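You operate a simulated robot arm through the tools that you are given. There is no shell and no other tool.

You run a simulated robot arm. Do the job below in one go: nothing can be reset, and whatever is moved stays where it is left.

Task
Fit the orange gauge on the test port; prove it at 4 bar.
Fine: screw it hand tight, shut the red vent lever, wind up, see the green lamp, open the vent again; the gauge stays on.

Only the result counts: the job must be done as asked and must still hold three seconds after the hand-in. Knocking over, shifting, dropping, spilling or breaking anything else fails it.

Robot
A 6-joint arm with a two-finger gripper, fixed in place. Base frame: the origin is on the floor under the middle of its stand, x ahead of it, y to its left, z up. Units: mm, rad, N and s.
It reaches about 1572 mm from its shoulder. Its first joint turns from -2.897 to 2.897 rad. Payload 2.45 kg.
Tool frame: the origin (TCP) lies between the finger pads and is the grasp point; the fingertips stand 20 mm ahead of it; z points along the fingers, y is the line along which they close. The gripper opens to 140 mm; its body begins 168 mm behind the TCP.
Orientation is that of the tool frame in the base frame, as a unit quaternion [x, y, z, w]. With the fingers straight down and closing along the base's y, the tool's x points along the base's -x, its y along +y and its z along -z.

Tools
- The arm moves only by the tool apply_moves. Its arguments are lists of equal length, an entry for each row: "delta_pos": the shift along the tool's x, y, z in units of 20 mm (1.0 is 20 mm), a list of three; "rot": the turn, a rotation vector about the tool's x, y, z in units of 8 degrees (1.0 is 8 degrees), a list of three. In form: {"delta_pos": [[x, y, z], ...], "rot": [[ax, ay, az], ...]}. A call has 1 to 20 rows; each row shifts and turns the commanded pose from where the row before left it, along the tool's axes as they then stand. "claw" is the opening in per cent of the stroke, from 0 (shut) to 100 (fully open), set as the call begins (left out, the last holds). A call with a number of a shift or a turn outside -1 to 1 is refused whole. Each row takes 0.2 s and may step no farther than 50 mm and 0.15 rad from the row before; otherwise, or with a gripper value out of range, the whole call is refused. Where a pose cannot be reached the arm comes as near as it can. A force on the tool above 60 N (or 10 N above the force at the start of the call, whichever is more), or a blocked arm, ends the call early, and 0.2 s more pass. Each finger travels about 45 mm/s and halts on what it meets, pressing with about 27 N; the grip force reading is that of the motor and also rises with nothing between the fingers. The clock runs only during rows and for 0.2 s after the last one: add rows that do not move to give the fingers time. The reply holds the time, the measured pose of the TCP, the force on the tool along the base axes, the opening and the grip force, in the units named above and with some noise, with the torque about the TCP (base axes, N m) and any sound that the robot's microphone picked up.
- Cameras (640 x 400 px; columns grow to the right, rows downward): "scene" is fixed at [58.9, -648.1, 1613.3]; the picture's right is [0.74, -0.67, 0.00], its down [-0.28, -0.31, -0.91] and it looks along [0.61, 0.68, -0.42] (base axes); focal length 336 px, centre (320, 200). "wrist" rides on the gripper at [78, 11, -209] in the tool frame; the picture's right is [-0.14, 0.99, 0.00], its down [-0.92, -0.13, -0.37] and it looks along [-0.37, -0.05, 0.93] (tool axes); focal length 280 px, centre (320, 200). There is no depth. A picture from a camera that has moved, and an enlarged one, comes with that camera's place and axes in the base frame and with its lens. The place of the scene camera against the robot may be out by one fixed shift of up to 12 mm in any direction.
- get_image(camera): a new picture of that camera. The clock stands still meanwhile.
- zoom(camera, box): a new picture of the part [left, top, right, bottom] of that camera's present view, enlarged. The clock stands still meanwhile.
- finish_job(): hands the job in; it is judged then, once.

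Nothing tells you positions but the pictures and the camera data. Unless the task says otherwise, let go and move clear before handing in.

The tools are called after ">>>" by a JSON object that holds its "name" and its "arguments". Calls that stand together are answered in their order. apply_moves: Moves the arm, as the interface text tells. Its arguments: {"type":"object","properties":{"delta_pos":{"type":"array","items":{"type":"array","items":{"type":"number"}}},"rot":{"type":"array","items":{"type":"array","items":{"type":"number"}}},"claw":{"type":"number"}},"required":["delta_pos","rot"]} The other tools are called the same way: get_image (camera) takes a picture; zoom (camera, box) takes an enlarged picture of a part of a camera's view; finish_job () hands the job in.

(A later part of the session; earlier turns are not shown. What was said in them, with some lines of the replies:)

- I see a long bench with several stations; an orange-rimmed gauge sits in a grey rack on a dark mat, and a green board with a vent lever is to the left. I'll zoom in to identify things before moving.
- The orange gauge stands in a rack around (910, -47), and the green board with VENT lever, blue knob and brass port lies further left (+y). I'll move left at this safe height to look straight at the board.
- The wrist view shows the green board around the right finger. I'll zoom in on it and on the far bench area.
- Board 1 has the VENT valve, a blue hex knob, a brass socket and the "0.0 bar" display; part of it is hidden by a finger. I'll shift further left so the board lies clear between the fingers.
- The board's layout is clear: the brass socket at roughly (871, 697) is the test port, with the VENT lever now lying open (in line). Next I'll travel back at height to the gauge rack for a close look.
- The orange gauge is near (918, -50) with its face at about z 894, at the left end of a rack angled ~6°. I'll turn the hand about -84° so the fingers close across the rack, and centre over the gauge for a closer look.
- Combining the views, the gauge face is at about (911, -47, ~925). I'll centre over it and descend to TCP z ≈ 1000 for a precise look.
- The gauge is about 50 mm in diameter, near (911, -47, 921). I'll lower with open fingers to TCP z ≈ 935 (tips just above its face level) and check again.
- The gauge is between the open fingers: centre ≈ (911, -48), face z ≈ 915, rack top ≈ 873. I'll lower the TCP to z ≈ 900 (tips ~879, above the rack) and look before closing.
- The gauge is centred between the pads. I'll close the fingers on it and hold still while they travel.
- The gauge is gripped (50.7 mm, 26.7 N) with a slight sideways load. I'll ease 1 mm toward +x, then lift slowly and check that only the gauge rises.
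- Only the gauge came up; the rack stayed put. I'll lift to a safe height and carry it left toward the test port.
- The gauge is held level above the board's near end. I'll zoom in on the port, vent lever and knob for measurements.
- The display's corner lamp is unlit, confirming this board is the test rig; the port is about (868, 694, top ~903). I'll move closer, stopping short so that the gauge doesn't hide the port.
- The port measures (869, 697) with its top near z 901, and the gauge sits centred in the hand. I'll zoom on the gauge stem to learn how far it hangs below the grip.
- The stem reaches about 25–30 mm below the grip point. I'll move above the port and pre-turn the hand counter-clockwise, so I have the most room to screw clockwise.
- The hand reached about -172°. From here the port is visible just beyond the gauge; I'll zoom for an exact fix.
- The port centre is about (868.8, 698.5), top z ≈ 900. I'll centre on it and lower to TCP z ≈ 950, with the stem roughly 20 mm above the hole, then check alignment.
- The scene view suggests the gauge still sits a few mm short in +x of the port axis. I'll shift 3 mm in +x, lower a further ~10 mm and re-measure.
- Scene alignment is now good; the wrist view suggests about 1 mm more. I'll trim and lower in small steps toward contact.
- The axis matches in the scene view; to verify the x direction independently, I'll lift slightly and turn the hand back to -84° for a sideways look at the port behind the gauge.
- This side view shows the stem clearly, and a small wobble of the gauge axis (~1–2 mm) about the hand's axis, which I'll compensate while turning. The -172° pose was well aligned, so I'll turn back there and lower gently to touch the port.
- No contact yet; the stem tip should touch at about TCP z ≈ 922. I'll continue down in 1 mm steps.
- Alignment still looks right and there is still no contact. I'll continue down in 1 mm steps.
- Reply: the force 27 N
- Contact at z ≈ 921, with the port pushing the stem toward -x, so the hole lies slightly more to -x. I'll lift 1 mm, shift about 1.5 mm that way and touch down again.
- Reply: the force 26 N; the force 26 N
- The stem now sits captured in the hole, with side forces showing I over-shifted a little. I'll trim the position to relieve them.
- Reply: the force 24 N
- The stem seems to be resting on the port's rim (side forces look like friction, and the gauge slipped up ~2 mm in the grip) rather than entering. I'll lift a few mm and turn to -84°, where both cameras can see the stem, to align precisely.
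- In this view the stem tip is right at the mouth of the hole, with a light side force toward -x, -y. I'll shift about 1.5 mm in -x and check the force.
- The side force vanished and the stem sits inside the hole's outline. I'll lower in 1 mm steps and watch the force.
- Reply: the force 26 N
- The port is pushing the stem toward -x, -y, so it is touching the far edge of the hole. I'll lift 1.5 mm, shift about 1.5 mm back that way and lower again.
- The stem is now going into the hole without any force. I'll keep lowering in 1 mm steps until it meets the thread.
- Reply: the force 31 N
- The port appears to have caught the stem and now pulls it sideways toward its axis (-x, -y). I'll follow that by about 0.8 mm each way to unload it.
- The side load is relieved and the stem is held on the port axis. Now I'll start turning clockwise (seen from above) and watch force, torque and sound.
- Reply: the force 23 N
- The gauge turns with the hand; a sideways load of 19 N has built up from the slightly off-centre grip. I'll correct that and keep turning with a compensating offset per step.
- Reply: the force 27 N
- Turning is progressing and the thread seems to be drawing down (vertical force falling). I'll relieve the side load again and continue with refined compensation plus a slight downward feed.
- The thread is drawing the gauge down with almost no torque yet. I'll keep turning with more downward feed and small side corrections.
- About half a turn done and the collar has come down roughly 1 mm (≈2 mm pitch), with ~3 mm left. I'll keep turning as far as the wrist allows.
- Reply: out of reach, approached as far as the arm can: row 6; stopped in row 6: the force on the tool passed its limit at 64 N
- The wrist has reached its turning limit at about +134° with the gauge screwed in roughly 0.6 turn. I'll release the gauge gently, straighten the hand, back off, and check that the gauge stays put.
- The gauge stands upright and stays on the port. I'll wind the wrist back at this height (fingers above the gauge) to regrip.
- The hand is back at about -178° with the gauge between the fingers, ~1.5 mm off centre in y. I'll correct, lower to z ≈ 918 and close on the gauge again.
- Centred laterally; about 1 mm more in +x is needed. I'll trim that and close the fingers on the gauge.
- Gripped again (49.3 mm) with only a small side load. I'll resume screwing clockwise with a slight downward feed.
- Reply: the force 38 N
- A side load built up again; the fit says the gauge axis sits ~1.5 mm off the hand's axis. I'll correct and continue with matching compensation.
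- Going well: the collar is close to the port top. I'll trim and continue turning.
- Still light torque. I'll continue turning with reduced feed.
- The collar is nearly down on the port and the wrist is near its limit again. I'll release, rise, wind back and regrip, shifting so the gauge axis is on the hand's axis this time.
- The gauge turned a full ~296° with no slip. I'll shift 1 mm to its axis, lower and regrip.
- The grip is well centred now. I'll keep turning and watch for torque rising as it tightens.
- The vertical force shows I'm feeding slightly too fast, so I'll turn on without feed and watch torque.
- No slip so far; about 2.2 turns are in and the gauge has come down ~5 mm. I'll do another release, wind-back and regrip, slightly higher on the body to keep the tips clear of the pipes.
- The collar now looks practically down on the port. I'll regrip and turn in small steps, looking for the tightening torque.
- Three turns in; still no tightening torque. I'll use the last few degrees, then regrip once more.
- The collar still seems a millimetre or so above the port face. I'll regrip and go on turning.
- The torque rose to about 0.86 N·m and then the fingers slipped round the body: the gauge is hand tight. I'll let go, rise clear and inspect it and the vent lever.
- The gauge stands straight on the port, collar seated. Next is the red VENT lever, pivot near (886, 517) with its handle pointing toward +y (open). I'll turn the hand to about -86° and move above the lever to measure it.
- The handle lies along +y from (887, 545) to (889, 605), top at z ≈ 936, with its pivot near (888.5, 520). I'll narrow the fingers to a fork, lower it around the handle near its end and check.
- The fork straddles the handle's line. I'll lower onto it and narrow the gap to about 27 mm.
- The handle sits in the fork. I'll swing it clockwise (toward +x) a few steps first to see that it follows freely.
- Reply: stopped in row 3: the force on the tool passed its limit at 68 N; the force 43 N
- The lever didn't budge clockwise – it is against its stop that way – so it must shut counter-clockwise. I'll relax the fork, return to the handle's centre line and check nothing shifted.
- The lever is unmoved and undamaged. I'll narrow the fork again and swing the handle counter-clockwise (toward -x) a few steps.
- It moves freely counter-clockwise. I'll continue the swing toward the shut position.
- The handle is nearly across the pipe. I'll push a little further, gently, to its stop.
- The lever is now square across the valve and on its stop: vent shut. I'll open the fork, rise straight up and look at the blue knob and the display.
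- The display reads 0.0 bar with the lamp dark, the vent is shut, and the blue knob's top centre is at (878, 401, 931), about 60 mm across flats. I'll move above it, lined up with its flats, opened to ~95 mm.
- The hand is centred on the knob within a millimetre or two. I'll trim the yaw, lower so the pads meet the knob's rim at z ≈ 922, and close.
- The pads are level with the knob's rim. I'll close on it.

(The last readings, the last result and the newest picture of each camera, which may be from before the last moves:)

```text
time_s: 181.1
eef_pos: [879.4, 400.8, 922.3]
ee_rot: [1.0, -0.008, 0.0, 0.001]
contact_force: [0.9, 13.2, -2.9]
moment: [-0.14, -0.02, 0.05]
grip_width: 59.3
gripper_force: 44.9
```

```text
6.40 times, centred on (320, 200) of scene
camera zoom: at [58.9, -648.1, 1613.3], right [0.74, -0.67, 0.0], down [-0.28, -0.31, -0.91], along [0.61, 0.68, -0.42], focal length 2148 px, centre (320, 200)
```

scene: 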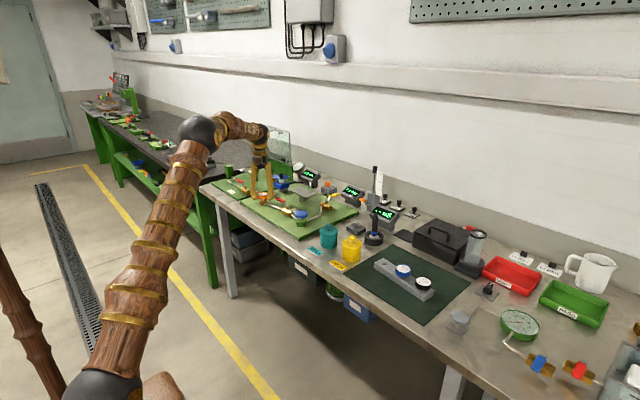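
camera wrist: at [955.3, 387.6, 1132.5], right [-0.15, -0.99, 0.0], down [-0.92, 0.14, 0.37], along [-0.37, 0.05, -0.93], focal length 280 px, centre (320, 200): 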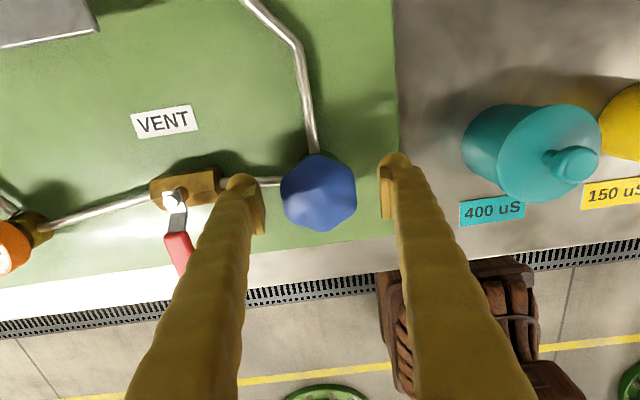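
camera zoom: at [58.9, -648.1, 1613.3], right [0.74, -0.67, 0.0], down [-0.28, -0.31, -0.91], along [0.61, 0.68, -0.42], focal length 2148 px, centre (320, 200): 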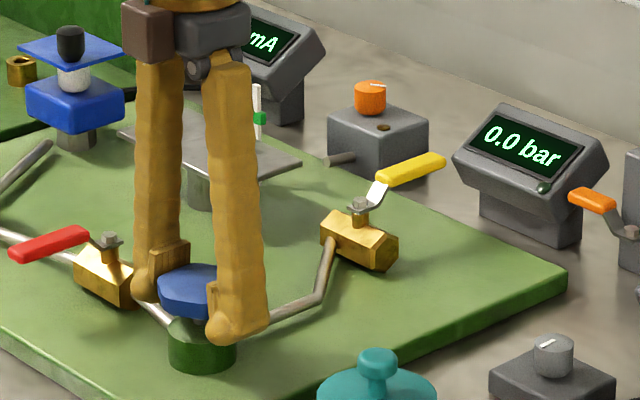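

Gripped on the flats (59.3 mm). I'll relieve the small side load, turn clockwise ~32° and read the display.

>>> {"name": "apply_moves", "arguments": {"delta_pos": [[0, -0.025, 0], [0, 0, 0], [0, 0, 0], [0, 0, 0], [0, 0, 0]], "rot": [[0, 0, 0], [0, 0, 1], [0, 0, 1], [0, 0, 1], [0, 0, 1]]}}

>>> {"name": "zoom", "arguments": {"camera": "scene", "box": [270, 170, 370, 230]}}

>>> {"name": "zoom", "arguments": {"camera": "wrist", "box": [230, 100, 410, 240]}}

```text
time_s: 182.3
eef_pos: [878.1, 400.9, 923.6]
ee_rot: [0.959, -0.284, 0.0, 0.001]
contact_force: [3.9, 22.2, 8.8]
moment: [-0.08, -0.01, 1.38]
grip_width: 59.1
gripper_force: 44.5
```

```text
6.40 times, centred on (320, 200) of scene
camera zoom: at [58.9, -648.1, 1613.3], right [0.74, -0.67, 0.0], down [-0.28, -0.31, -0.91], along [0.61, 0.68, -0.42], focal length 2148 px, centre (320, 200)
```

zoom: 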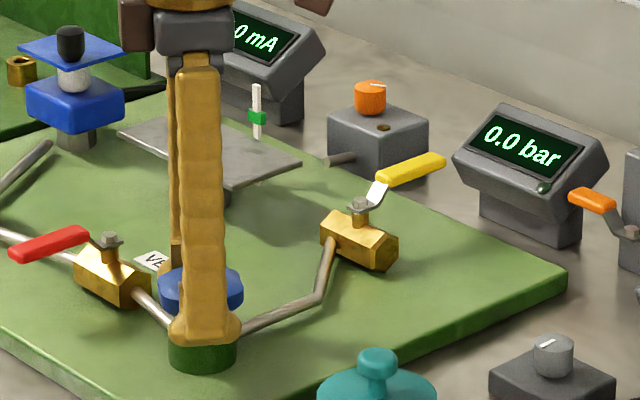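

```text
2.86 times, centred on (320, 170) of wrist
camera zoom: at [937.2, 349.1, 1133.8], right [-0.66, -0.75, 0.0], down [-0.7, 0.61, 0.37], along [-0.28, 0.24, -0.93], focal length 801 px, centre (320, 286)
```

zoom: 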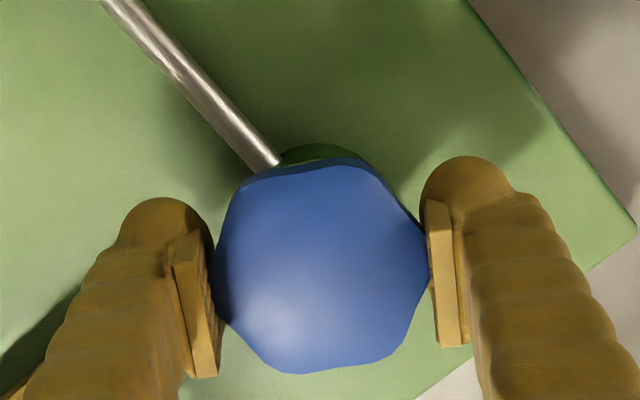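

The torque rose to 1.4 N·m and the knob didn't turn: it's on its clockwise stop, so winding up must go counter-clockwise here. I'll turn back and a little beyond to test that direction.

>>> {"name": "apply_moves", "arguments": {"delta_pos": [[0, 0, 0], [0, 0, 0], [0, 0, 0], [0, 0, 0], [0, 0, 0]], "rot": [[0, 0, -1], [0, 0, -1], [0, 0, -1], [0, 0, -1], [0, 0, -1]]}}

>>> {"name": "zoom", "arguments": {"camera": "scene", "box": [270, 170, 370, 230]}}

>>> {"name": "zoom", "arguments": {"camera": "wrist", "box": [230, 100, 410, 240]}}

```text
time_s: 183.5
eef_pos: [878.7, 400.1, 923.6]
ee_rot: [0.998, 0.062, -0.001, 0.001]
contact_force: [-5.7, 7.7, 22.3]
moment: [-0.09, -0.04, 0.01]
grip_width: 58.9
gripper_force: 45.3
```

```text
6.40 times, centred on (320, 200) of scene
camera zoom: at [58.9, -648.1, 1613.3], right [0.74, -0.67, 0.0], down [-0.28, -0.31, -0.91], along [0.61, 0.68, -0.42], focal length 2148 px, centre (320, 200)
```

zoom: 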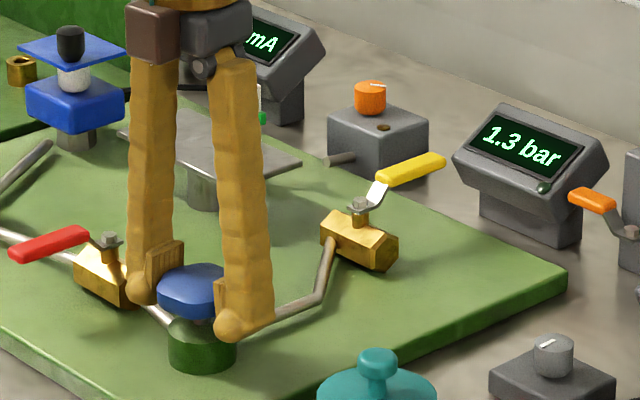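

```text
2.86 times, centred on (320, 170) of wrist
camera zoom: at [956.6, 399.0, 1133.6], right [-0.01, -1.0, 0.0], down [-0.93, 0.01, 0.37], along [-0.37, 0.0, -0.93], focal length 801 px, centre (320, 286)
```

zoom: 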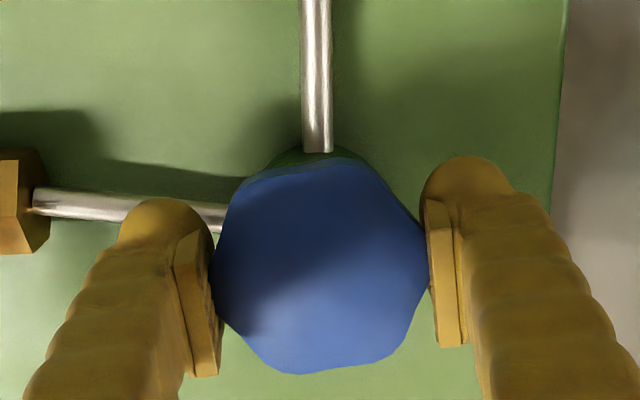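

Counter-clockwise winds it up: the display now shows 1.3 bar. I'm near the wrist limit, so I'll release the knob, rise and see whether the pressure holds before regripping.

>>> {"name": "apply_moves", "arguments": {"delta_pos": [[0, 0, 0], [0, 0, 0], [0, 0, 0], [0, 0, 0], [0, 0, -0.5], [0, 0, -1], [0, 0, -1]], "rot": [[0, 0, 0], [0, 0, 0], [0, 0, 0], [0, 0, 0], [0, 0, 0], [0, 0, 0], [0, 0, 0]], "claw": 68}}

>>> {"name": "zoom", "arguments": {"camera": "scene", "box": [240, 160, 380, 240]}}

>>> {"name": "zoom", "arguments": {"camera": "wrist", "box": [230, 100, 410, 240]}}

```text
time_s: 185.1
eef_pos: [877.9, 401.5, 972.9]
ee_rot: [0.998, 0.06, -0.001, 0.001]
contact_force: [0.2, 0.6, 0.7]
moment: [-0.01, 0.02, -0.02]
grip_width: 95.0
gripper_force: 0.1
```

```text
4.57 times, centred on (310, 200) of scene
camera zoom: at [58.9, -648.1, 1613.3], right [0.74, -0.67, 0.0], down [-0.28, -0.31, -0.91], along [0.61, 0.68, -0.42], focal length 1534 px, centre (366, 200)
```

zoom: 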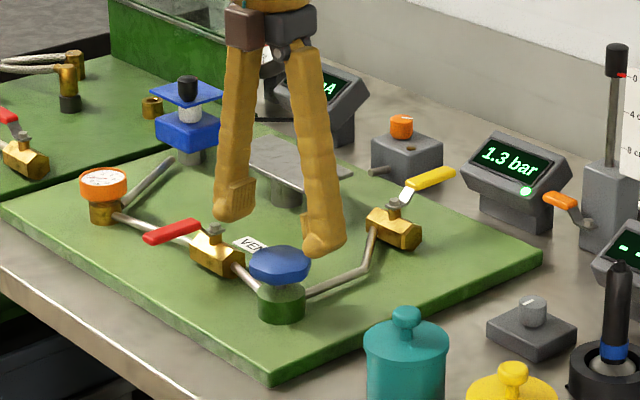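

```text
2.86 times, centred on (320, 170) of wrist
camera zoom: at [957.0, 399.3, 1182.9], right [-0.02, -1.0, 0.0], down [-0.93, 0.02, 0.37], along [-0.37, 0.0, -0.93], focal length 801 px, centre (320, 286)
```

zoom: 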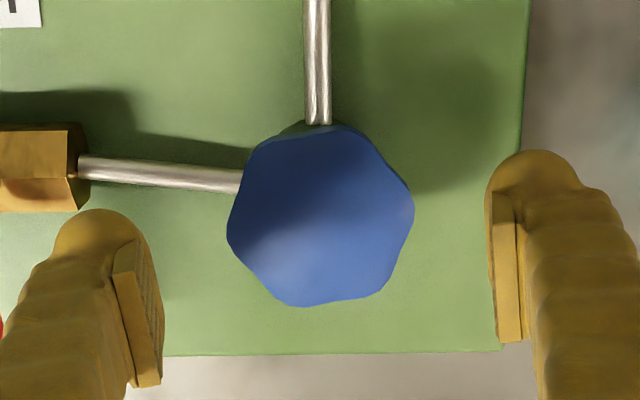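

>>> {"name": "zoom", "arguments": {"camera": "scene", "box": [335, 185, 375, 210]}}

>>> {"name": "zoom", "arguments": {"camera": "scene", "box": [250, 190, 280, 210]}}

```text
16.00 times, centred on (355, 198) of scene
camera zoom: at [58.9, -648.1, 1613.3], right [0.74, -0.67, 0.0], down [-0.28, -0.31, -0.91], along [0.61, 0.68, -0.42], focal length 5371 px, centre (-240, 240)
```

zoom: 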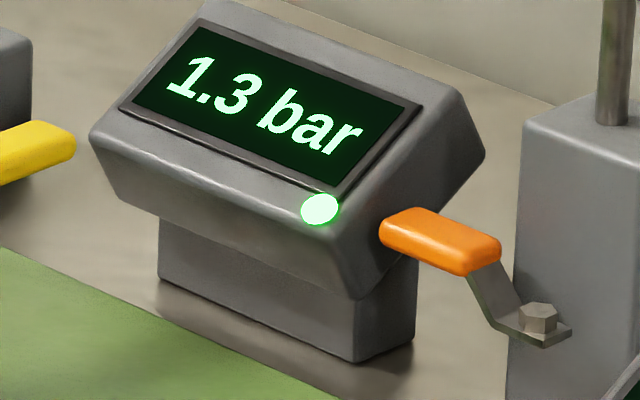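

```text
16.00 times, centred on (265, 200) of scene
camera zoom: at [58.9, -648.1, 1613.3], right [0.74, -0.67, 0.0], down [-0.28, -0.31, -0.91], along [0.61, 0.68, -0.42], focal length 5371 px, centre (1200, 200)
```

zoom: 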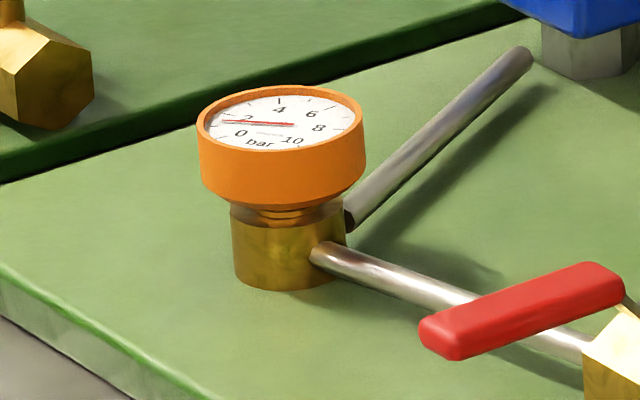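

The lamp is lit at a steady 1.3 bar, and the orange gauge's needle has moved too, so the joint is tight. The proof must be at 4 bar, so I'll turn the hand to about -37° to regrip and wind further counter-clockwise.

>>> {"name": "apply_moves", "arguments": {"delta_pos": [[0, 0, 0], [0, 0, 0], [0, 0, 0], [0, 0, 0], [0, 0, 0], [0, 0, 0], [0, 0, 0], [0, 0, 0], [0, 0, 0], [0, 0, 0], [0, 0, 0], [0, 0, 0], [0, 0, 0], [0, 0, 0], [0, 0, 0], [0, 0, 0], [0, 0, 0], [0, 0, 0], [0, 0, 0]], "rot": [[0, 0, 1], [0, 0, 1], [0, 0, 1], [0, 0, 1], [0, 0, 1], [0, 0, 1], [0, 0, 1], [0, 0, 1], [0, 0, 1], [0, 0, 1], [0, 0, 1], [0, 0, 1], [0, 0, 1], [0, 0, 1], [0, 0, 1], [0, 0, 1], [0, 0, 1], [0, 0, 1], [0, 0, 0.75]]}}

>>> {"name": "zoom", "arguments": {"camera": "wrist", "box": [230, 100, 410, 240]}}

>>> {"name": "zoom", "arguments": {"camera": "scene", "box": [270, 170, 370, 230]}}

```text
time_s: 189.1
eef_pos: [879.3, 400.6, 972.5]
ee_rot: [-0.316, 0.949, -0.001, 0.0]
contact_force: [-1.1, -0.4, 1.1]
moment: [0.0, 0.01, 0.0]
grip_width: 95.2
gripper_force: 0.1
```

```text
2.86 times, centred on (320, 170) of wrist
camera zoom: at [809.2, 362.4, 1183.2], right [-0.48, 0.87, 0.0], down [0.81, 0.45, 0.37], along [0.32, 0.18, -0.93], focal length 801 px, centre (320, 286)
```

zoom: 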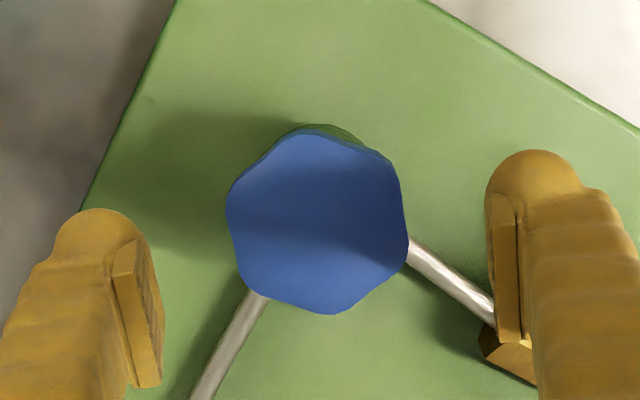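

```text
6.40 times, centred on (320, 200) of scene
camera zoom: at [58.9, -648.1, 1613.3], right [0.74, -0.67, 0.0], down [-0.28, -0.31, -0.91], along [0.61, 0.68, -0.42], focal length 2148 px, centre (320, 200)
```

zoom: 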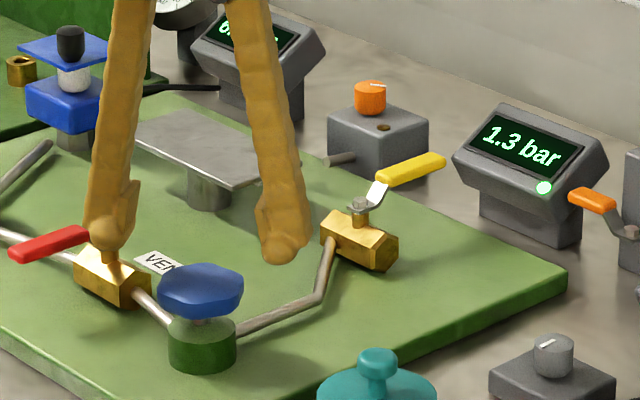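

The flats line up with the pads and the pressure is holding. I'll lower to the rim, clear of the lever and valve, and close.

>>> {"name": "apply_moves", "arguments": {"delta_pos": [[0, 0, 0.6], [0, 0, 0.6], [0, 0, 0.6], [0, 0, 0.6], [0, 0, 0]], "rot": [[0, 0, 0], [0, 0, 0], [0, 0, 0], [0, 0, 0], [0, 0, 0]]}}

>>> {"name": "apply_moves", "arguments": {"delta_pos": [[0, 0, 0], [0, 0, 0], [0, 0, 0], [0, 0, 0], [0, 0, 0]], "rot": [[0, 0, 0], [0, 0, 0], [0, 0, 0], [0, 0, 0], [0, 0, 0]], "claw": 0}}

>>> {"name": "zoom", "arguments": {"camera": "scene", "box": [270, 170, 370, 230]}}

```text
time_s: 190.3
eef_pos: [879.0, 399.3, 924.8]
ee_rot: [-0.317, 0.948, -0.002, 0.0]
contact_force: [-0.2, -1.1, 0.7]
moment: [0.01, 0.02, -0.01]
grip_width: 94.8
gripper_force: 0.1
```

```text
time_s: 191.5
eef_pos: [878.6, 400.5, 924.6]
ee_rot: [-0.316, 0.949, -0.001, 0.0]
contact_force: [12.2, -13.2, -2.1]
moment: [0.08, 0.08, -0.04]
grip_width: 58.8
gripper_force: 44.6
```

```text
6.40 times, centred on (320, 200) of scene
camera zoom: at [58.9, -648.1, 1613.3], right [0.74, -0.67, 0.0], down [-0.28, -0.31, -0.91], along [0.61, 0.68, -0.42], focal length 2148 px, centre (320, 200)
```

zoom: 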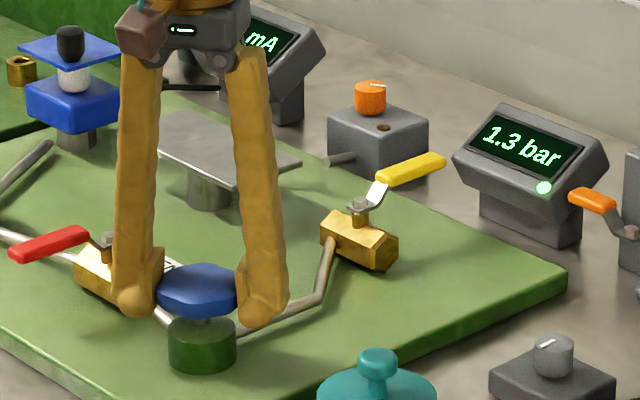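

Gripped. I'll wind 40° counter-clockwise and read the display.

>>> {"name": "apply_moves", "arguments": {"delta_pos": [[0, -0.033, 0], [0, 0, 0], [0, 0, 0], [0, 0, 0], [0, 0, 0], [0, 0, 0]], "rot": [[0, 0, 0], [0, 0, -1], [0, 0, -1], [0, 0, -1], [0, 0, -1], [0, 0, -1]]}}

>>> {"name": "zoom", "arguments": {"camera": "scene", "box": [270, 170, 370, 230]}}

>>> {"name": "zoom", "arguments": {"camera": "wrist", "box": [230, 100, 410, 240]}}

```text
time_s: 192.9
eef_pos: [880.9, 399.0, 925.6]
ee_rot: [-0.623, 0.782, 0.0, -0.001]
contact_force: [23.4, -11.5, -1.2]
moment: [0.06, 0.22, -0.03]
grip_width: 58.8
gripper_force: 45.2
```

```text
6.40 times, centred on (320, 200) of scene
camera zoom: at [58.9, -648.1, 1613.3], right [0.74, -0.67, 0.0], down [-0.28, -0.31, -0.91], along [0.61, 0.68, -0.42], focal length 2148 px, centre (320, 200)
```

zoom: 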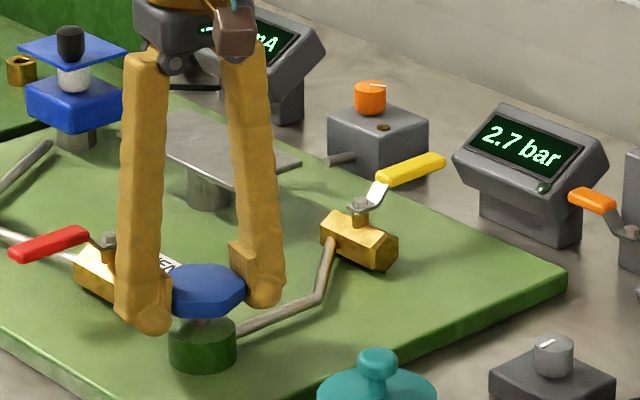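

```text
2.86 times, centred on (320, 170) of wrist
camera zoom: at [850.8, 325.4, 1135.2], right [-0.93, 0.35, 0.0], down [0.33, 0.87, 0.37], along [0.13, 0.34, -0.93], focal length 801 px, centre (320, 286)
```

zoom: 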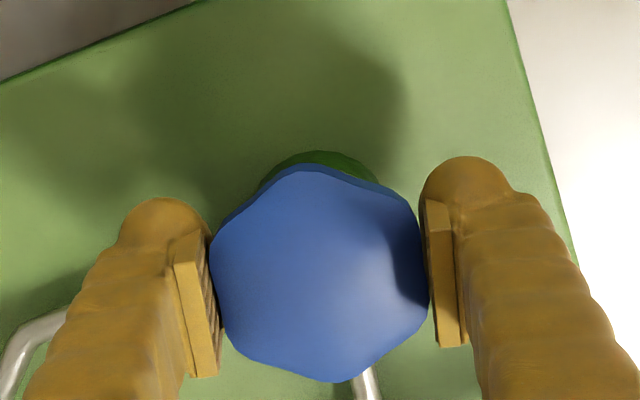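

2.7 bar now (≈0.035 bar per degree). I'll ease the side load and wind 32° more, aiming for just under 4 bar.

>>> {"name": "apply_moves", "arguments": {"delta_pos": [[0.01, -0.046, 0], [0, 0, 0], [0, 0, 0], [0, 0, 0], [0, 0, 0]], "rot": [[0, 0, 0], [0, 0, -1], [0, 0, -1], [0, 0, -1], [0, 0, -1]]}}

>>> {"name": "zoom", "arguments": {"camera": "scene", "box": [335, 185, 375, 210]}}

```text
time_s: 194.1
eef_pos: [880.2, 400.3, 926.1]
ee_rot: [0.815, -0.58, 0.0, 0.001]
contact_force: [23.5, -3.0, -5.1]
moment: [-0.13, 0.33, -0.01]
grip_width: 59.0
gripper_force: 44.8
```

```text
16.00 times, centred on (355, 198) of scene
camera zoom: at [58.9, -648.1, 1613.3], right [0.74, -0.67, 0.0], down [-0.28, -0.31, -0.91], along [0.61, 0.68, -0.42], focal length 5371 px, centre (-240, 240)
```

zoom: 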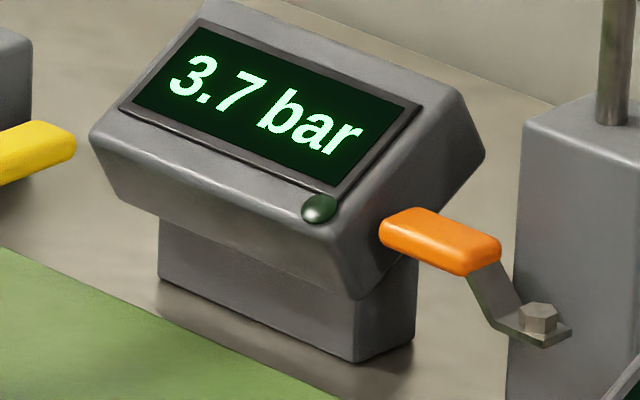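

3.7 bar. About 9° more should bring it to 4.0.

>>> {"name": "apply_moves", "arguments": {"delta_pos": [[0, 0, 0], [0, 0, 0]], "rot": [[0, 0, -0.6], [0, 0, -0.55]]}}

>>> {"name": "zoom", "arguments": {"camera": "scene", "box": [335, 185, 375, 210]}}

```text
time_s: 194.7
eef_pos: [880.5, 400.3, 925.2]
ee_rot: [0.858, -0.513, 0.0, 0.002]
contact_force: [27.1, 0.4, -8.0]
moment: [-0.15, 0.31, 0.0]
grip_width: 58.8
gripper_force: 45.0
```

```text
16.00 times, centred on (355, 198) of scene
camera zoom: at [58.9, -648.1, 1613.3], right [0.74, -0.67, 0.0], down [-0.28, -0.31, -0.91], along [0.61, 0.68, -0.42], focal length 5371 px, centre (-240, 240)
```

zoom: 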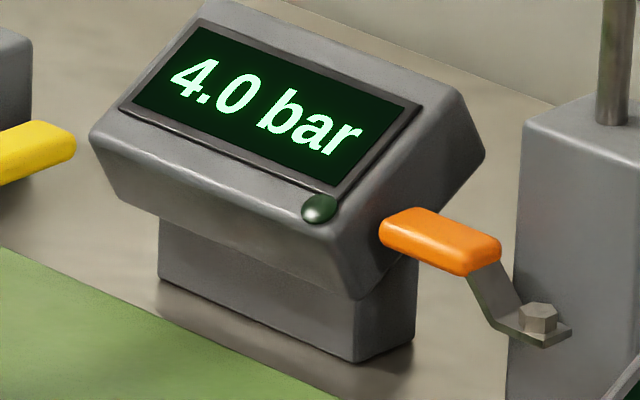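

4.0 bar on the display. I'll hold still while it settles and watch for the lamp.

>>> {"name": "apply_moves", "arguments": {"delta_pos": [[0, 0, 0], [0, 0, 0], [0, 0, 0], [0, 0, 0], [0, 0, 0], [0, 0, 0], [0, 0, 0], [0, 0, 0], [0, 0, 0], [0, 0, 0]], "rot": [[0, 0, 0], [0, 0, 0], [0, 0, 0], [0, 0, 0], [0, 0, 0], [0, 0, 0], [0, 0, 0], [0, 0, 0], [0, 0, 0], [0, 0, 0]]}}

>>> {"name": "zoom", "arguments": {"camera": "scene", "box": [335, 185, 375, 210]}}

>>> {"name": "zoom", "arguments": {"camera": "scene", "box": [250, 190, 280, 210]}}

```text
time_s: 196.9
eef_pos: [880.4, 399.0, 926.0]
ee_rot: [0.858, -0.514, 0.001, 0.001]
contact_force: [30.3, 10.2, -5.0]
moment: [-0.04, 0.09, 0.0]
grip_width: 59.1
gripper_force: 45.2
```

```text
16.00 times, centred on (355, 198) of scene
camera zoom: at [58.9, -648.1, 1613.3], right [0.74, -0.67, 0.0], down [-0.28, -0.31, -0.91], along [0.61, 0.68, -0.42], focal length 5371 px, centre (-240, 240)
```

zoom: 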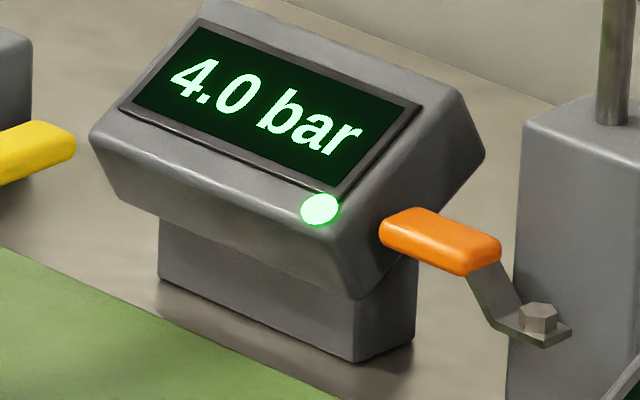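

```text
16.00 times, centred on (265, 200) of scene
camera zoom: at [58.9, -648.1, 1613.3], right [0.74, -0.67, 0.0], down [-0.28, -0.31, -0.91], along [0.61, 0.68, -0.42], focal length 5371 px, centre (1200, 200)
```

zoom: 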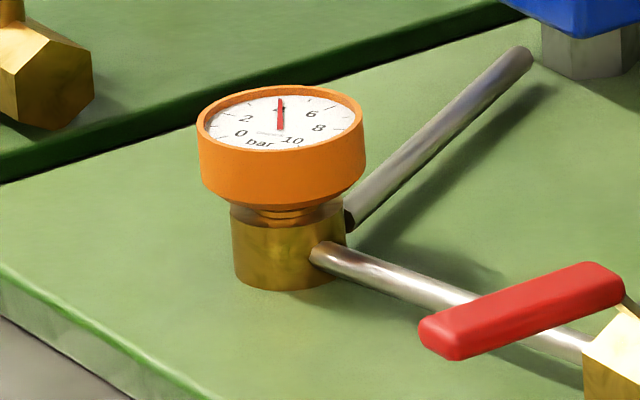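

The lamp is lit at 4.0 bar and the orange gauge itself reads 4. I'll hold it a couple of seconds more, then release the knob and rise clear.

>>> {"name": "apply_moves", "arguments": {"delta_pos": [[0, 0, 0], [0, 0, 0], [0, 0, 0], [0, 0, 0], [0, 0, 0], [0, 0, 0], [0, 0, 0], [0, 0, 0], [0, 0, 0], [0, 0, 0], [0, 0, 0], [0, 0, 0], [0, 0, 0], [0, 0, 0], [0, 0, 0]], "rot": [[0, 0, 0], [0, 0, 0], [0, 0, 0], [0, 0, 0], [0, 0, 0], [0, 0, 0], [0, 0, 0], [0, 0, 0], [0, 0, 0], [0, 0, 0], [0, 0, 0], [0, 0, 0], [0, 0, 0], [0, 0, 0], [0, 0, 0]]}}

>>> {"name": "zoom", "arguments": {"camera": "scene", "box": [335, 185, 375, 210]}}

>>> {"name": "apply_moves", "arguments": {"delta_pos": [[0, 0, 0], [0, 0, 0], [0, 0, 0], [0, 0, 0], [0, 0, -0.5], [0, 0, -1], [0, 0, -1], [0, 0, -1], [0, 0, -1], [0, 0, -1]], "rot": [[0, 0, 0], [0, 0, 0], [0, 0, 0], [0, 0, 0], [0, 0, 0], [0, 0, 0], [0, 0, 0], [0, 0, 0], [0, 0, 0], [0, 0, 0]], "claw": 68}}

>>> {"name": "zoom", "arguments": {"camera": "scene", "box": [240, 160, 380, 240]}}

>>> {"name": "get_image", "arguments": {"camera": "wrist"}}

```text
time_s: 200.1
eef_pos: [880.0, 399.7, 925.6]
ee_rot: [0.858, -0.513, 0.001, 0.002]
contact_force: [29.7, 18.1, 0.8]
moment: [0.05, 0.02, -0.04]
grip_width: 59.2
gripper_force: 45.0
```

```text
16.00 times, centred on (355, 198) of scene
camera zoom: at [58.9, -648.1, 1613.3], right [0.74, -0.67, 0.0], down [-0.28, -0.31, -0.91], along [0.61, 0.68, -0.42], focal length 5371 px, centre (-240, 240)
```

zoom: 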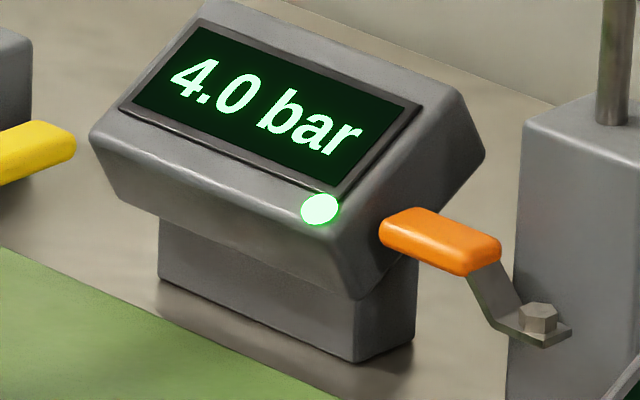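

```text
time_s: 202.3
eef_pos: [878.6, 399.1, 1035.6]
ee_rot: [0.858, -0.513, 0.0, 0.002]
contact_force: [-0.1, -0.4, 0.5]
moment: [-0.01, 0.01, 0.01]
grip_width: 95.1
gripper_force: 0.0
```

```text
4.57 times, centred on (310, 200) of scene
camera zoom: at [58.9, -648.1, 1613.3], right [0.74, -0.67, 0.0], down [-0.28, -0.31, -0.91], along [0.61, 0.68, -0.42], focal length 1534 px, centre (366, 200)
```

zoom: 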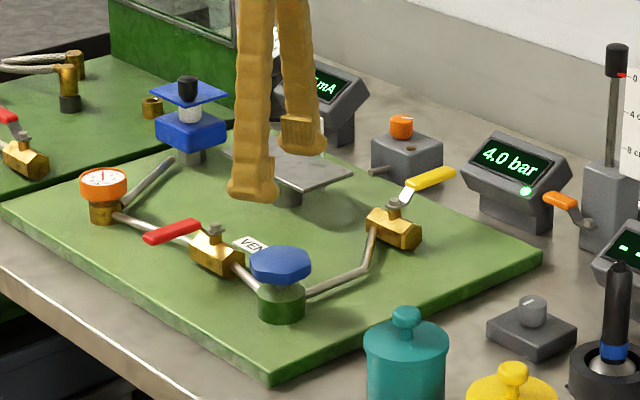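

```text
taken
camera wrist: at [906.5, 325.2, 1245.6], right [-0.94, -0.35, 0.0], down [-0.32, 0.87, 0.37], along [-0.13, 0.34, -0.93], focal length 280 px, centre (320, 200)
```

wrist: 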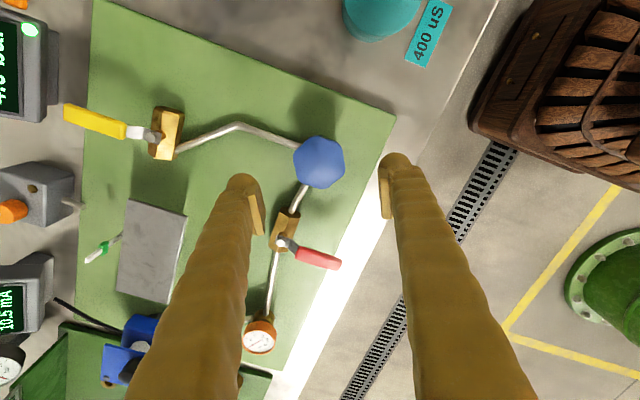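

Pressure holds at 4.0 bar with the lamp lit and nothing touching it: the proof is done. Now I'll go back to the vent lever (pointing -x at y ≈ 520) with the fork to open it again.

>>> {"name": "apply_moves", "arguments": {"delta_pos": [[0, 0, 0], [0, 0, 0], [0, 0, 0], [0, 0, 0], [0, 0, 0], [0, 0, 0], [0, 0, 0], [0, 0, 0], [-0.394, -0.866, 0], [-0.394, -0.866, 0], [-0.394, -0.866, 0], [-0.394, -0.866, 0], [-0.394, -0.866, 0], [-0.394, -0.866, 0], [-0.391, -0.864, 0], [0, 0, 1], [0, 0, 1], [0, 0, 1]], "rot": [[0.024, -0.015, -0.9656], [0, 0, -0.9656], [0, 0, -0.9656], [0, 0, -0.9656], [0, 0, -0.9656], [0, 0, -0.9656], [0, 0, -0.9656], [0, 0, -0.9656], [0, 0, 0], [0, 0, 0], [0, 0, 0], [0, 0, 0], [0, 0, 0], [0, 0, 0], [0, 0, 0], [0, 0, 0], [0, 0, 0], [0, 0, 0]], "claw": 32}}

>>> {"name": "get_image", "arguments": {"camera": "wrist"}}

>>> {"name": "zoom", "arguments": {"camera": "scene", "box": [240, 160, 380, 240]}}

```text
time_s: 206.1
eef_pos: [824.0, 520.8, 975.0]
ee_rot: [1.0, 0.0, 0.001, -0.002]
contact_force: [0.0, 0.6, 0.3]
moment: [-0.02, 0.01, 0.01]
grip_width: 44.8
gripper_force: 0.1
```

```text
taken
camera wrist: at [902.1, 509.4, 1185.3], right [-0.14, -0.99, 0.0], down [-0.92, 0.13, 0.37], along [-0.36, 0.05, -0.93], focal length 280 px, centre (320, 200)
```

wrist: 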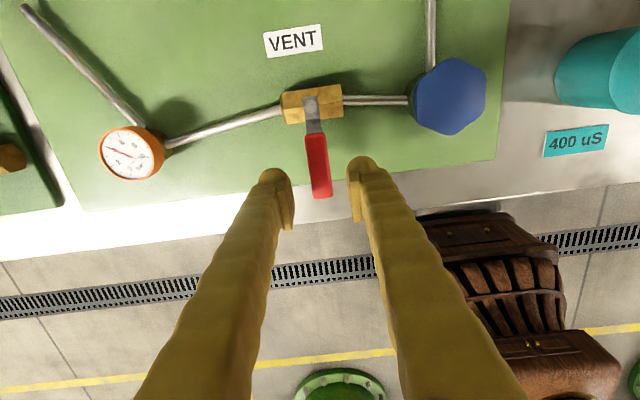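

```text
4.57 times, centred on (310, 200) of scene
camera zoom: at [58.9, -648.1, 1613.3], right [0.74, -0.67, 0.0], down [-0.28, -0.31, -0.91], along [0.61, 0.68, -0.42], focal length 1534 px, centre (366, 200)
```

zoom: 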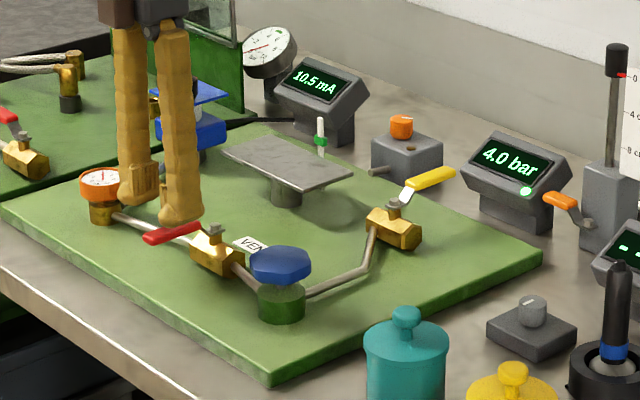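

The fork is over the handle, display still 4.0 bar with the lamp on. I'll lower around the handle, narrow the fork and start swinging it clockwise toward open.

>>> {"name": "apply_moves", "arguments": {"delta_pos": [[0, 0, 0.55], [0, 0, 0.55], [0, 0, 0.55], [0, 0, 0.55], [0, 0, 0]], "rot": [[0, 0, 0], [0, 0, 0], [0, 0, 0], [0, 0, 0], [0, 0, 0]]}}

>>> {"name": "apply_moves", "arguments": {"delta_pos": [[0, 0, 0], [0, 0, 0], [0, 0, 0]], "rot": [[0, 0, 0], [0, 0, 0], [0, 0, 0]], "claw": 19.5}}

>>> {"name": "zoom", "arguments": {"camera": "wrist", "box": [240, 60, 400, 240]}}

```text
time_s: 207.3
eef_pos: [825.5, 520.1, 931.2]
ee_rot: [1.0, 0.0, 0.0, -0.001]
contact_force: [-0.4, 0.2, 0.9]
moment: [-0.01, 0.01, -0.01]
grip_width: 44.9
gripper_force: 0.0
```

```text
time_s: 208.1
eef_pos: [824.0, 521.3, 931.2]
ee_rot: [1.0, -0.001, -0.001, 0.0]
contact_force: [-1.0, 0.7, -0.5]
moment: [-0.01, 0.02, -0.01]
grip_width: 27.4
gripper_force: 0.1
```

```text
2.22 times, centred on (320, 150) of wrist
camera zoom: at [902.3, 509.1, 1141.5], right [-0.14, -0.99, 0.0], down [-0.92, 0.13, 0.37], along [-0.36, 0.05, -0.93], focal length 623 px, centre (320, 311)
```

zoom: 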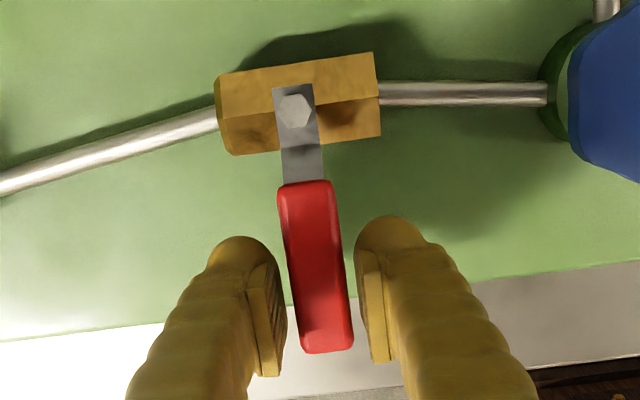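

>>> {"name": "apply_moves", "arguments": {"delta_pos": [[0.0316, -0.4523, 0], [0.0316, -0.4523, 0], [0.0316, -0.4523, 0]], "rot": [[0, 0, 1], [0, 0, 1], [0, 0, 1]]}}

>>> {"name": "apply_moves", "arguments": {"delta_pos": [[0.0316, -0.4523, 0], [0.0316, -0.4523, 0], [0.0316, -0.4523, 0], [0.0316, -0.4523, 0], [0.0316, -0.4523, 0]], "rot": [[0, 0, 1], [0, 0, 1], [0, 0, 1], [0, 0, 1], [0, 0, 1]]}}

>>> {"name": "apply_moves", "arguments": {"delta_pos": [[0.0316, -0.4523, 0], [0.0316, -0.4523, 0], [0.0316, -0.4523, 0]], "rot": [[0, 0, 1], [0, 0, 1], [0, 0, 1]]}}

>>> {"name": "get_image", "arguments": {"camera": "wrist"}}

>>> {"name": "zoom", "arguments": {"camera": "scene", "box": [240, 160, 380, 240]}}

```text
time_s: 208.9
eef_pos: [830.7, 547.7, 931.1]
ee_rot: [0.978, -0.211, 0.0, -0.001]
contact_force: [-0.7, -1.3, -0.8]
moment: [-0.03, 0.02, 0.0]
grip_width: 27.8
gripper_force: 0.0
```

```text
time_s: 210.1
eef_pos: [861.6, 578.7, 930.6]
ee_rot: [0.847, -0.531, 0.0, -0.002]
contact_force: [-0.9, 0.3, -0.7]
moment: [-0.03, -0.01, 0.0]
grip_width: 27.2
gripper_force: 0.3
```

```text
time_s: 210.9
eef_pos: [887.0, 586.7, 932.3]
ee_rot: [0.719, -0.695, -0.002, -0.001]
contact_force: [0.0, -0.2, -0.1]
moment: [-0.01, 0.01, 0.02]
grip_width: 28.0
gripper_force: 0.2
```

```text
taken
camera wrist: at [878.2, 506.6, 1141.4], right [-0.99, 0.11, 0.0], down [0.1, 0.92, 0.37], along [0.04, 0.37, -0.93], focal length 280 px, centre (320, 200)
```

wrist: 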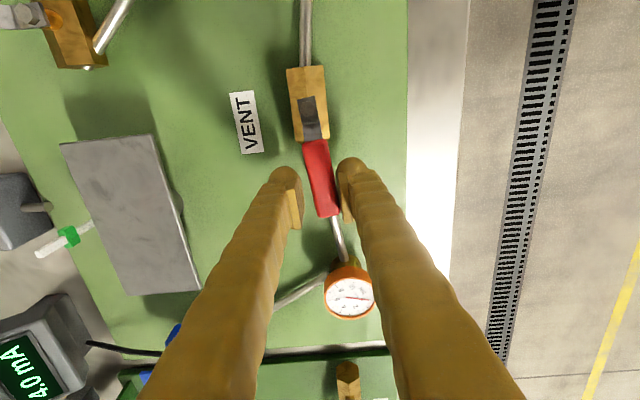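

```text
4.57 times, centred on (310, 200) of scene
camera zoom: at [58.9, -648.1, 1613.3], right [0.74, -0.67, 0.0], down [-0.28, -0.31, -0.91], along [0.61, 0.68, -0.42], focal length 1534 px, centre (366, 200)
```

zoom: 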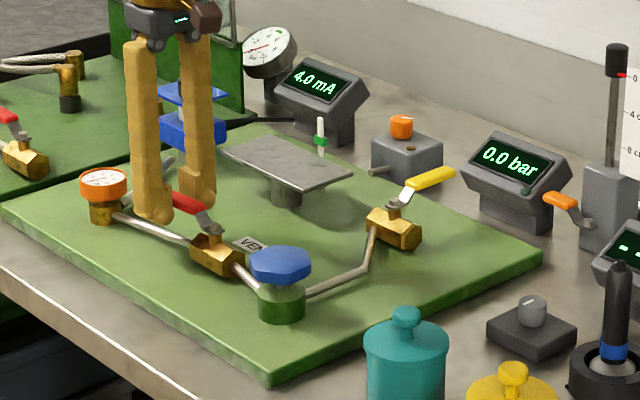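

Vented: the display is back to 0.0 bar. I'll push the lever gently the last few degrees to its open stop.

>>> {"name": "apply_moves", "arguments": {"delta_pos": [[0.008, -0.226, 0]], "rot": [[0, 0, 0.5]]}}

>>> {"name": "apply_moves", "arguments": {"delta_pos": [[0.003, -0.113, 0]], "rot": [[0, 0, 0.25]]}}

>>> {"name": "zoom", "arguments": {"camera": "wrist", "box": [240, 50, 400, 240]}}

```text
time_s: 211.3
eef_pos: [891.9, 585.4, 931.6]
ee_rot: [-0.695, 0.719, 0.0, 0.001]
contact_force: [-1.6, 1.1, -3.2]
moment: [-0.04, -0.05, -0.01]
grip_width: 27.9
gripper_force: 0.6
```

```text
time_s: 211.7
eef_pos: [893.9, 586.0, 932.7]
ee_rot: [-0.681, 0.733, 0.0, 0.0]
contact_force: [-0.8, 0.5, 0.5]
moment: [-0.03, 0.01, 0.04]
grip_width: 28.3
gripper_force: 0.8
```

```text
2.11 times, centred on (320, 145) of wrist
camera zoom: at [876.9, 507.5, 1141.8], right [-0.98, 0.21, 0.0], down [0.19, 0.91, 0.37], along [0.08, 0.36, -0.93], focal length 590 px, centre (320, 316)
```

zoom: 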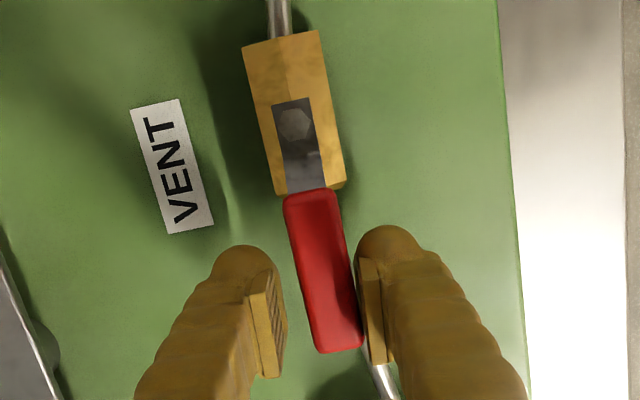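

>>> {"name": "apply_moves", "arguments": {"delta_pos": [[0, -0.08, 0]], "rot": [[0, 0, 0]]}}

>>> {"name": "zoom", "arguments": {"camera": "wrist", "box": [240, 50, 400, 240]}}

```text
time_s: 212.1
eef_pos: [896.1, 585.0, 931.9]
ee_rot: [-0.682, 0.731, 0.001, 0.0]
contact_force: [-5.2, 0.3, 0.1]
moment: [0.03, 0.03, 0.07]
grip_width: 31.0
gripper_force: 2.6
```

```text
2.11 times, centred on (320, 145) of wrist
camera zoom: at [878.5, 507.5, 1141.6], right [-0.98, 0.21, 0.0], down [0.19, 0.91, 0.37], along [0.08, 0.36, -0.93], focal length 590 px, centre (320, 316)
```

zoom: 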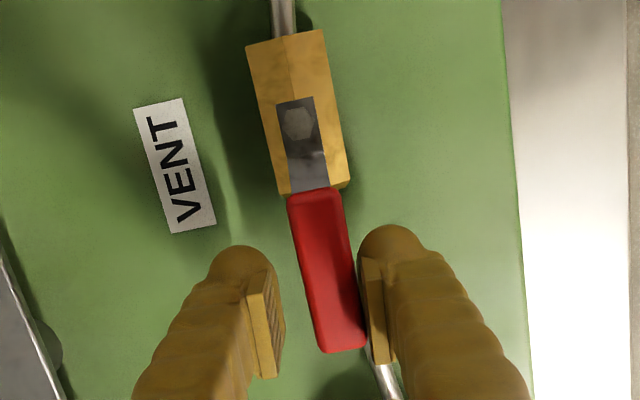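

The lever is on its open stop, in line with the valve. I'll open the fork, rise straight up and move clear, then check the whole scene.

>>> {"name": "apply_moves", "arguments": {"delta_pos": [[0, 0.12, 0], [0, 0, 0], [0, 0, 0], [0, 0, -0.6], [0, 0, -1], [0, 0, -1], [0, 0, -1], [0, 0, -1], [0, 0, -1], [0, 0, -1], [0, 0, -1], [0, 0, -1], [0, 0, -1], [0, 0, -1]], "rot": [[0, 0, 0], [0, 0, 0], [0, 0, 0], [0, 0, 0], [0, 0, 0], [0, 0, 0], [0, 0, 0], [0, 0, 0], [0, 0, 0], [0, 0, 0], [0, 0, 0], [0, 0, 0], [0, 0, 0], [0, 0, 0]], "claw": 42}}

>>> {"name": "apply_moves", "arguments": {"delta_pos": [[0.2, 0.9, -0.3], [0.2, 0.9, -0.3], [0.2, 0.9, -0.3], [0.2, 0.9, -0.3], [0.2, 0.9, -0.3], [0.2, 0.9, -0.3], [0.2, 0.9, -0.3], [0.2, 0.9, -0.3], [0.2, 0.9, -0.3], [0.2, 0.9, -0.3]], "rot": [[0, 0, 0], [0, 0, 0], [0, 0, 0], [0, 0, 0], [0, 0, 0], [0, 0, 0], [0, 0, 0], [0, 0, 0], [0, 0, 0], [0, 0, 0]]}}

>>> {"name": "get_image", "arguments": {"camera": "scene"}}

>>> {"name": "zoom", "arguments": {"camera": "scene", "box": [240, 160, 380, 240]}}

>>> {"name": "zoom", "arguments": {"camera": "scene", "box": [250, 185, 300, 215]}}

>>> {"name": "zoom", "arguments": {"camera": "scene", "box": [320, 200, 480, 300]}}

```text
time_s: 215.1
eef_pos: [892.2, 586.1, 1143.3]
ee_rot: [-0.682, 0.732, 0.0, 0.0]
contact_force: [0.4, 0.4, -0.5]
moment: [-0.01, 0.01, 0.03]
grip_width: 58.4
gripper_force: 0.0
```

```text
time_s: 217.3
eef_pos: [709.7, 557.9, 1203.2]
ee_rot: [-0.682, 0.731, 0.001, 0.001]
contact_force: [0.2, 0.0, -0.2]
moment: [-0.02, 0.0, 0.0]
grip_width: 58.7
gripper_force: 0.1
```

```text
taken
```

scene: 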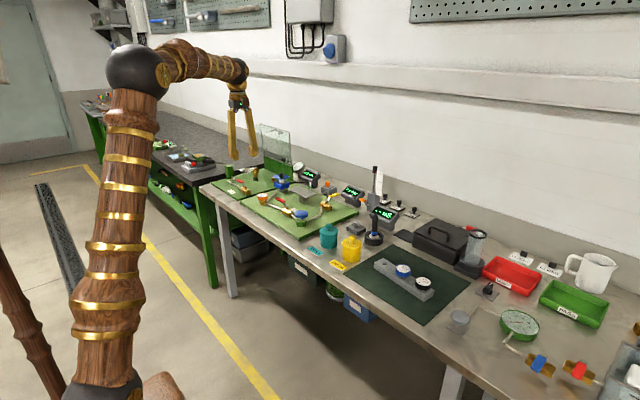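

```text
4.57 times, centred on (310, 200) of scene
camera zoom: at [58.9, -648.1, 1613.3], right [0.74, -0.67, 0.0], down [-0.28, -0.31, -0.91], along [0.61, 0.68, -0.42], focal length 1534 px, centre (366, 200)
```

zoom: 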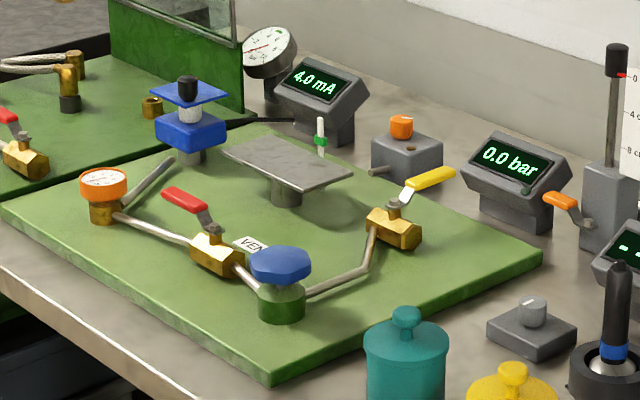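

```text
12.80 times, centred on (275, 200) of scene
camera zoom: at [58.9, -648.1, 1613.3], right [0.74, -0.67, 0.0], down [-0.28, -0.31, -0.91], along [0.61, 0.68, -0.42], focal length 4297 px, centre (896, 200)
```

zoom: 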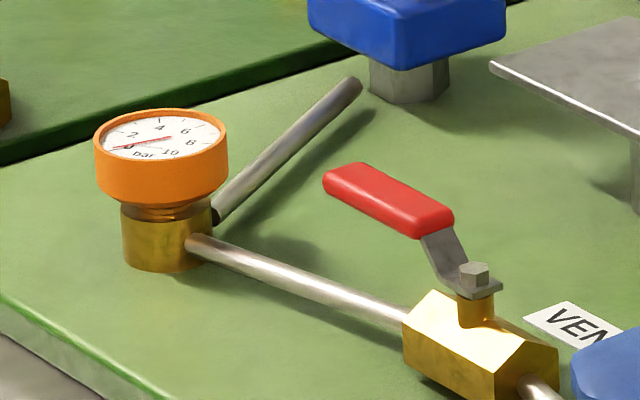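

```text
4.00 times, centred on (400, 250) of scene
camera zoom: at [58.9, -648.1, 1613.3], right [0.74, -0.67, 0.0], down [-0.28, -0.31, -0.91], along [0.61, 0.68, -0.42], focal length 1343 px, centre (0, 0)
```

zoom: 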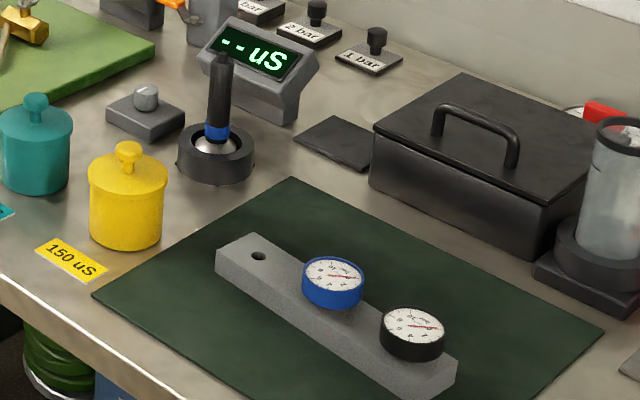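

The orange gauge is on the port and it held 4.0 bar with the green lamp lit. The vent lever is open again with the display at 0.0 bar, the hand is clear, and the rest of the bench looks undisturbed. I'm handing in the job.

>>> {"name": "finish_job", "arguments": {}}

```text
The job is handed in.
```

The orange gauge is fitted hand tight on the test port and proved at 4 bar. I have handed the job in but have had no verdict back.

- **Fit:** The gauge went in about three and a half turns. At roughly 0.86 N·m the fingers began to slip round its body, so that is as tight as the gripper could make it.
- **Proof:** With the vent shut I wound up to 4.0 bar. The green lamp lit, and the orange gauge itself also read 4. It held about 5 seconds with the hand on the knob, then stayed at 4.0 bar with the lamp lit after I let go.
- **Lamp:** It also lit at a steady 1.3 bar on the way up, so it seems to show steady pressure rather than 4 bar as such.
- **Directions:** The vent lever shuts counter-clockwise and the knob winds up counter-clockwise. I first tried each one clockwise. The lever met its stop at up to 68 N and the knob at about 1.4 N·m; neither moved or looks damaged.
- **End state:** The vent is open again on its stop, the display reads 0.0 bar and the gauge is still on. The hand is clear, and the last pictures show nothing else moved. The blue knob is still where it was at 4 bar, as I did not wind it back.
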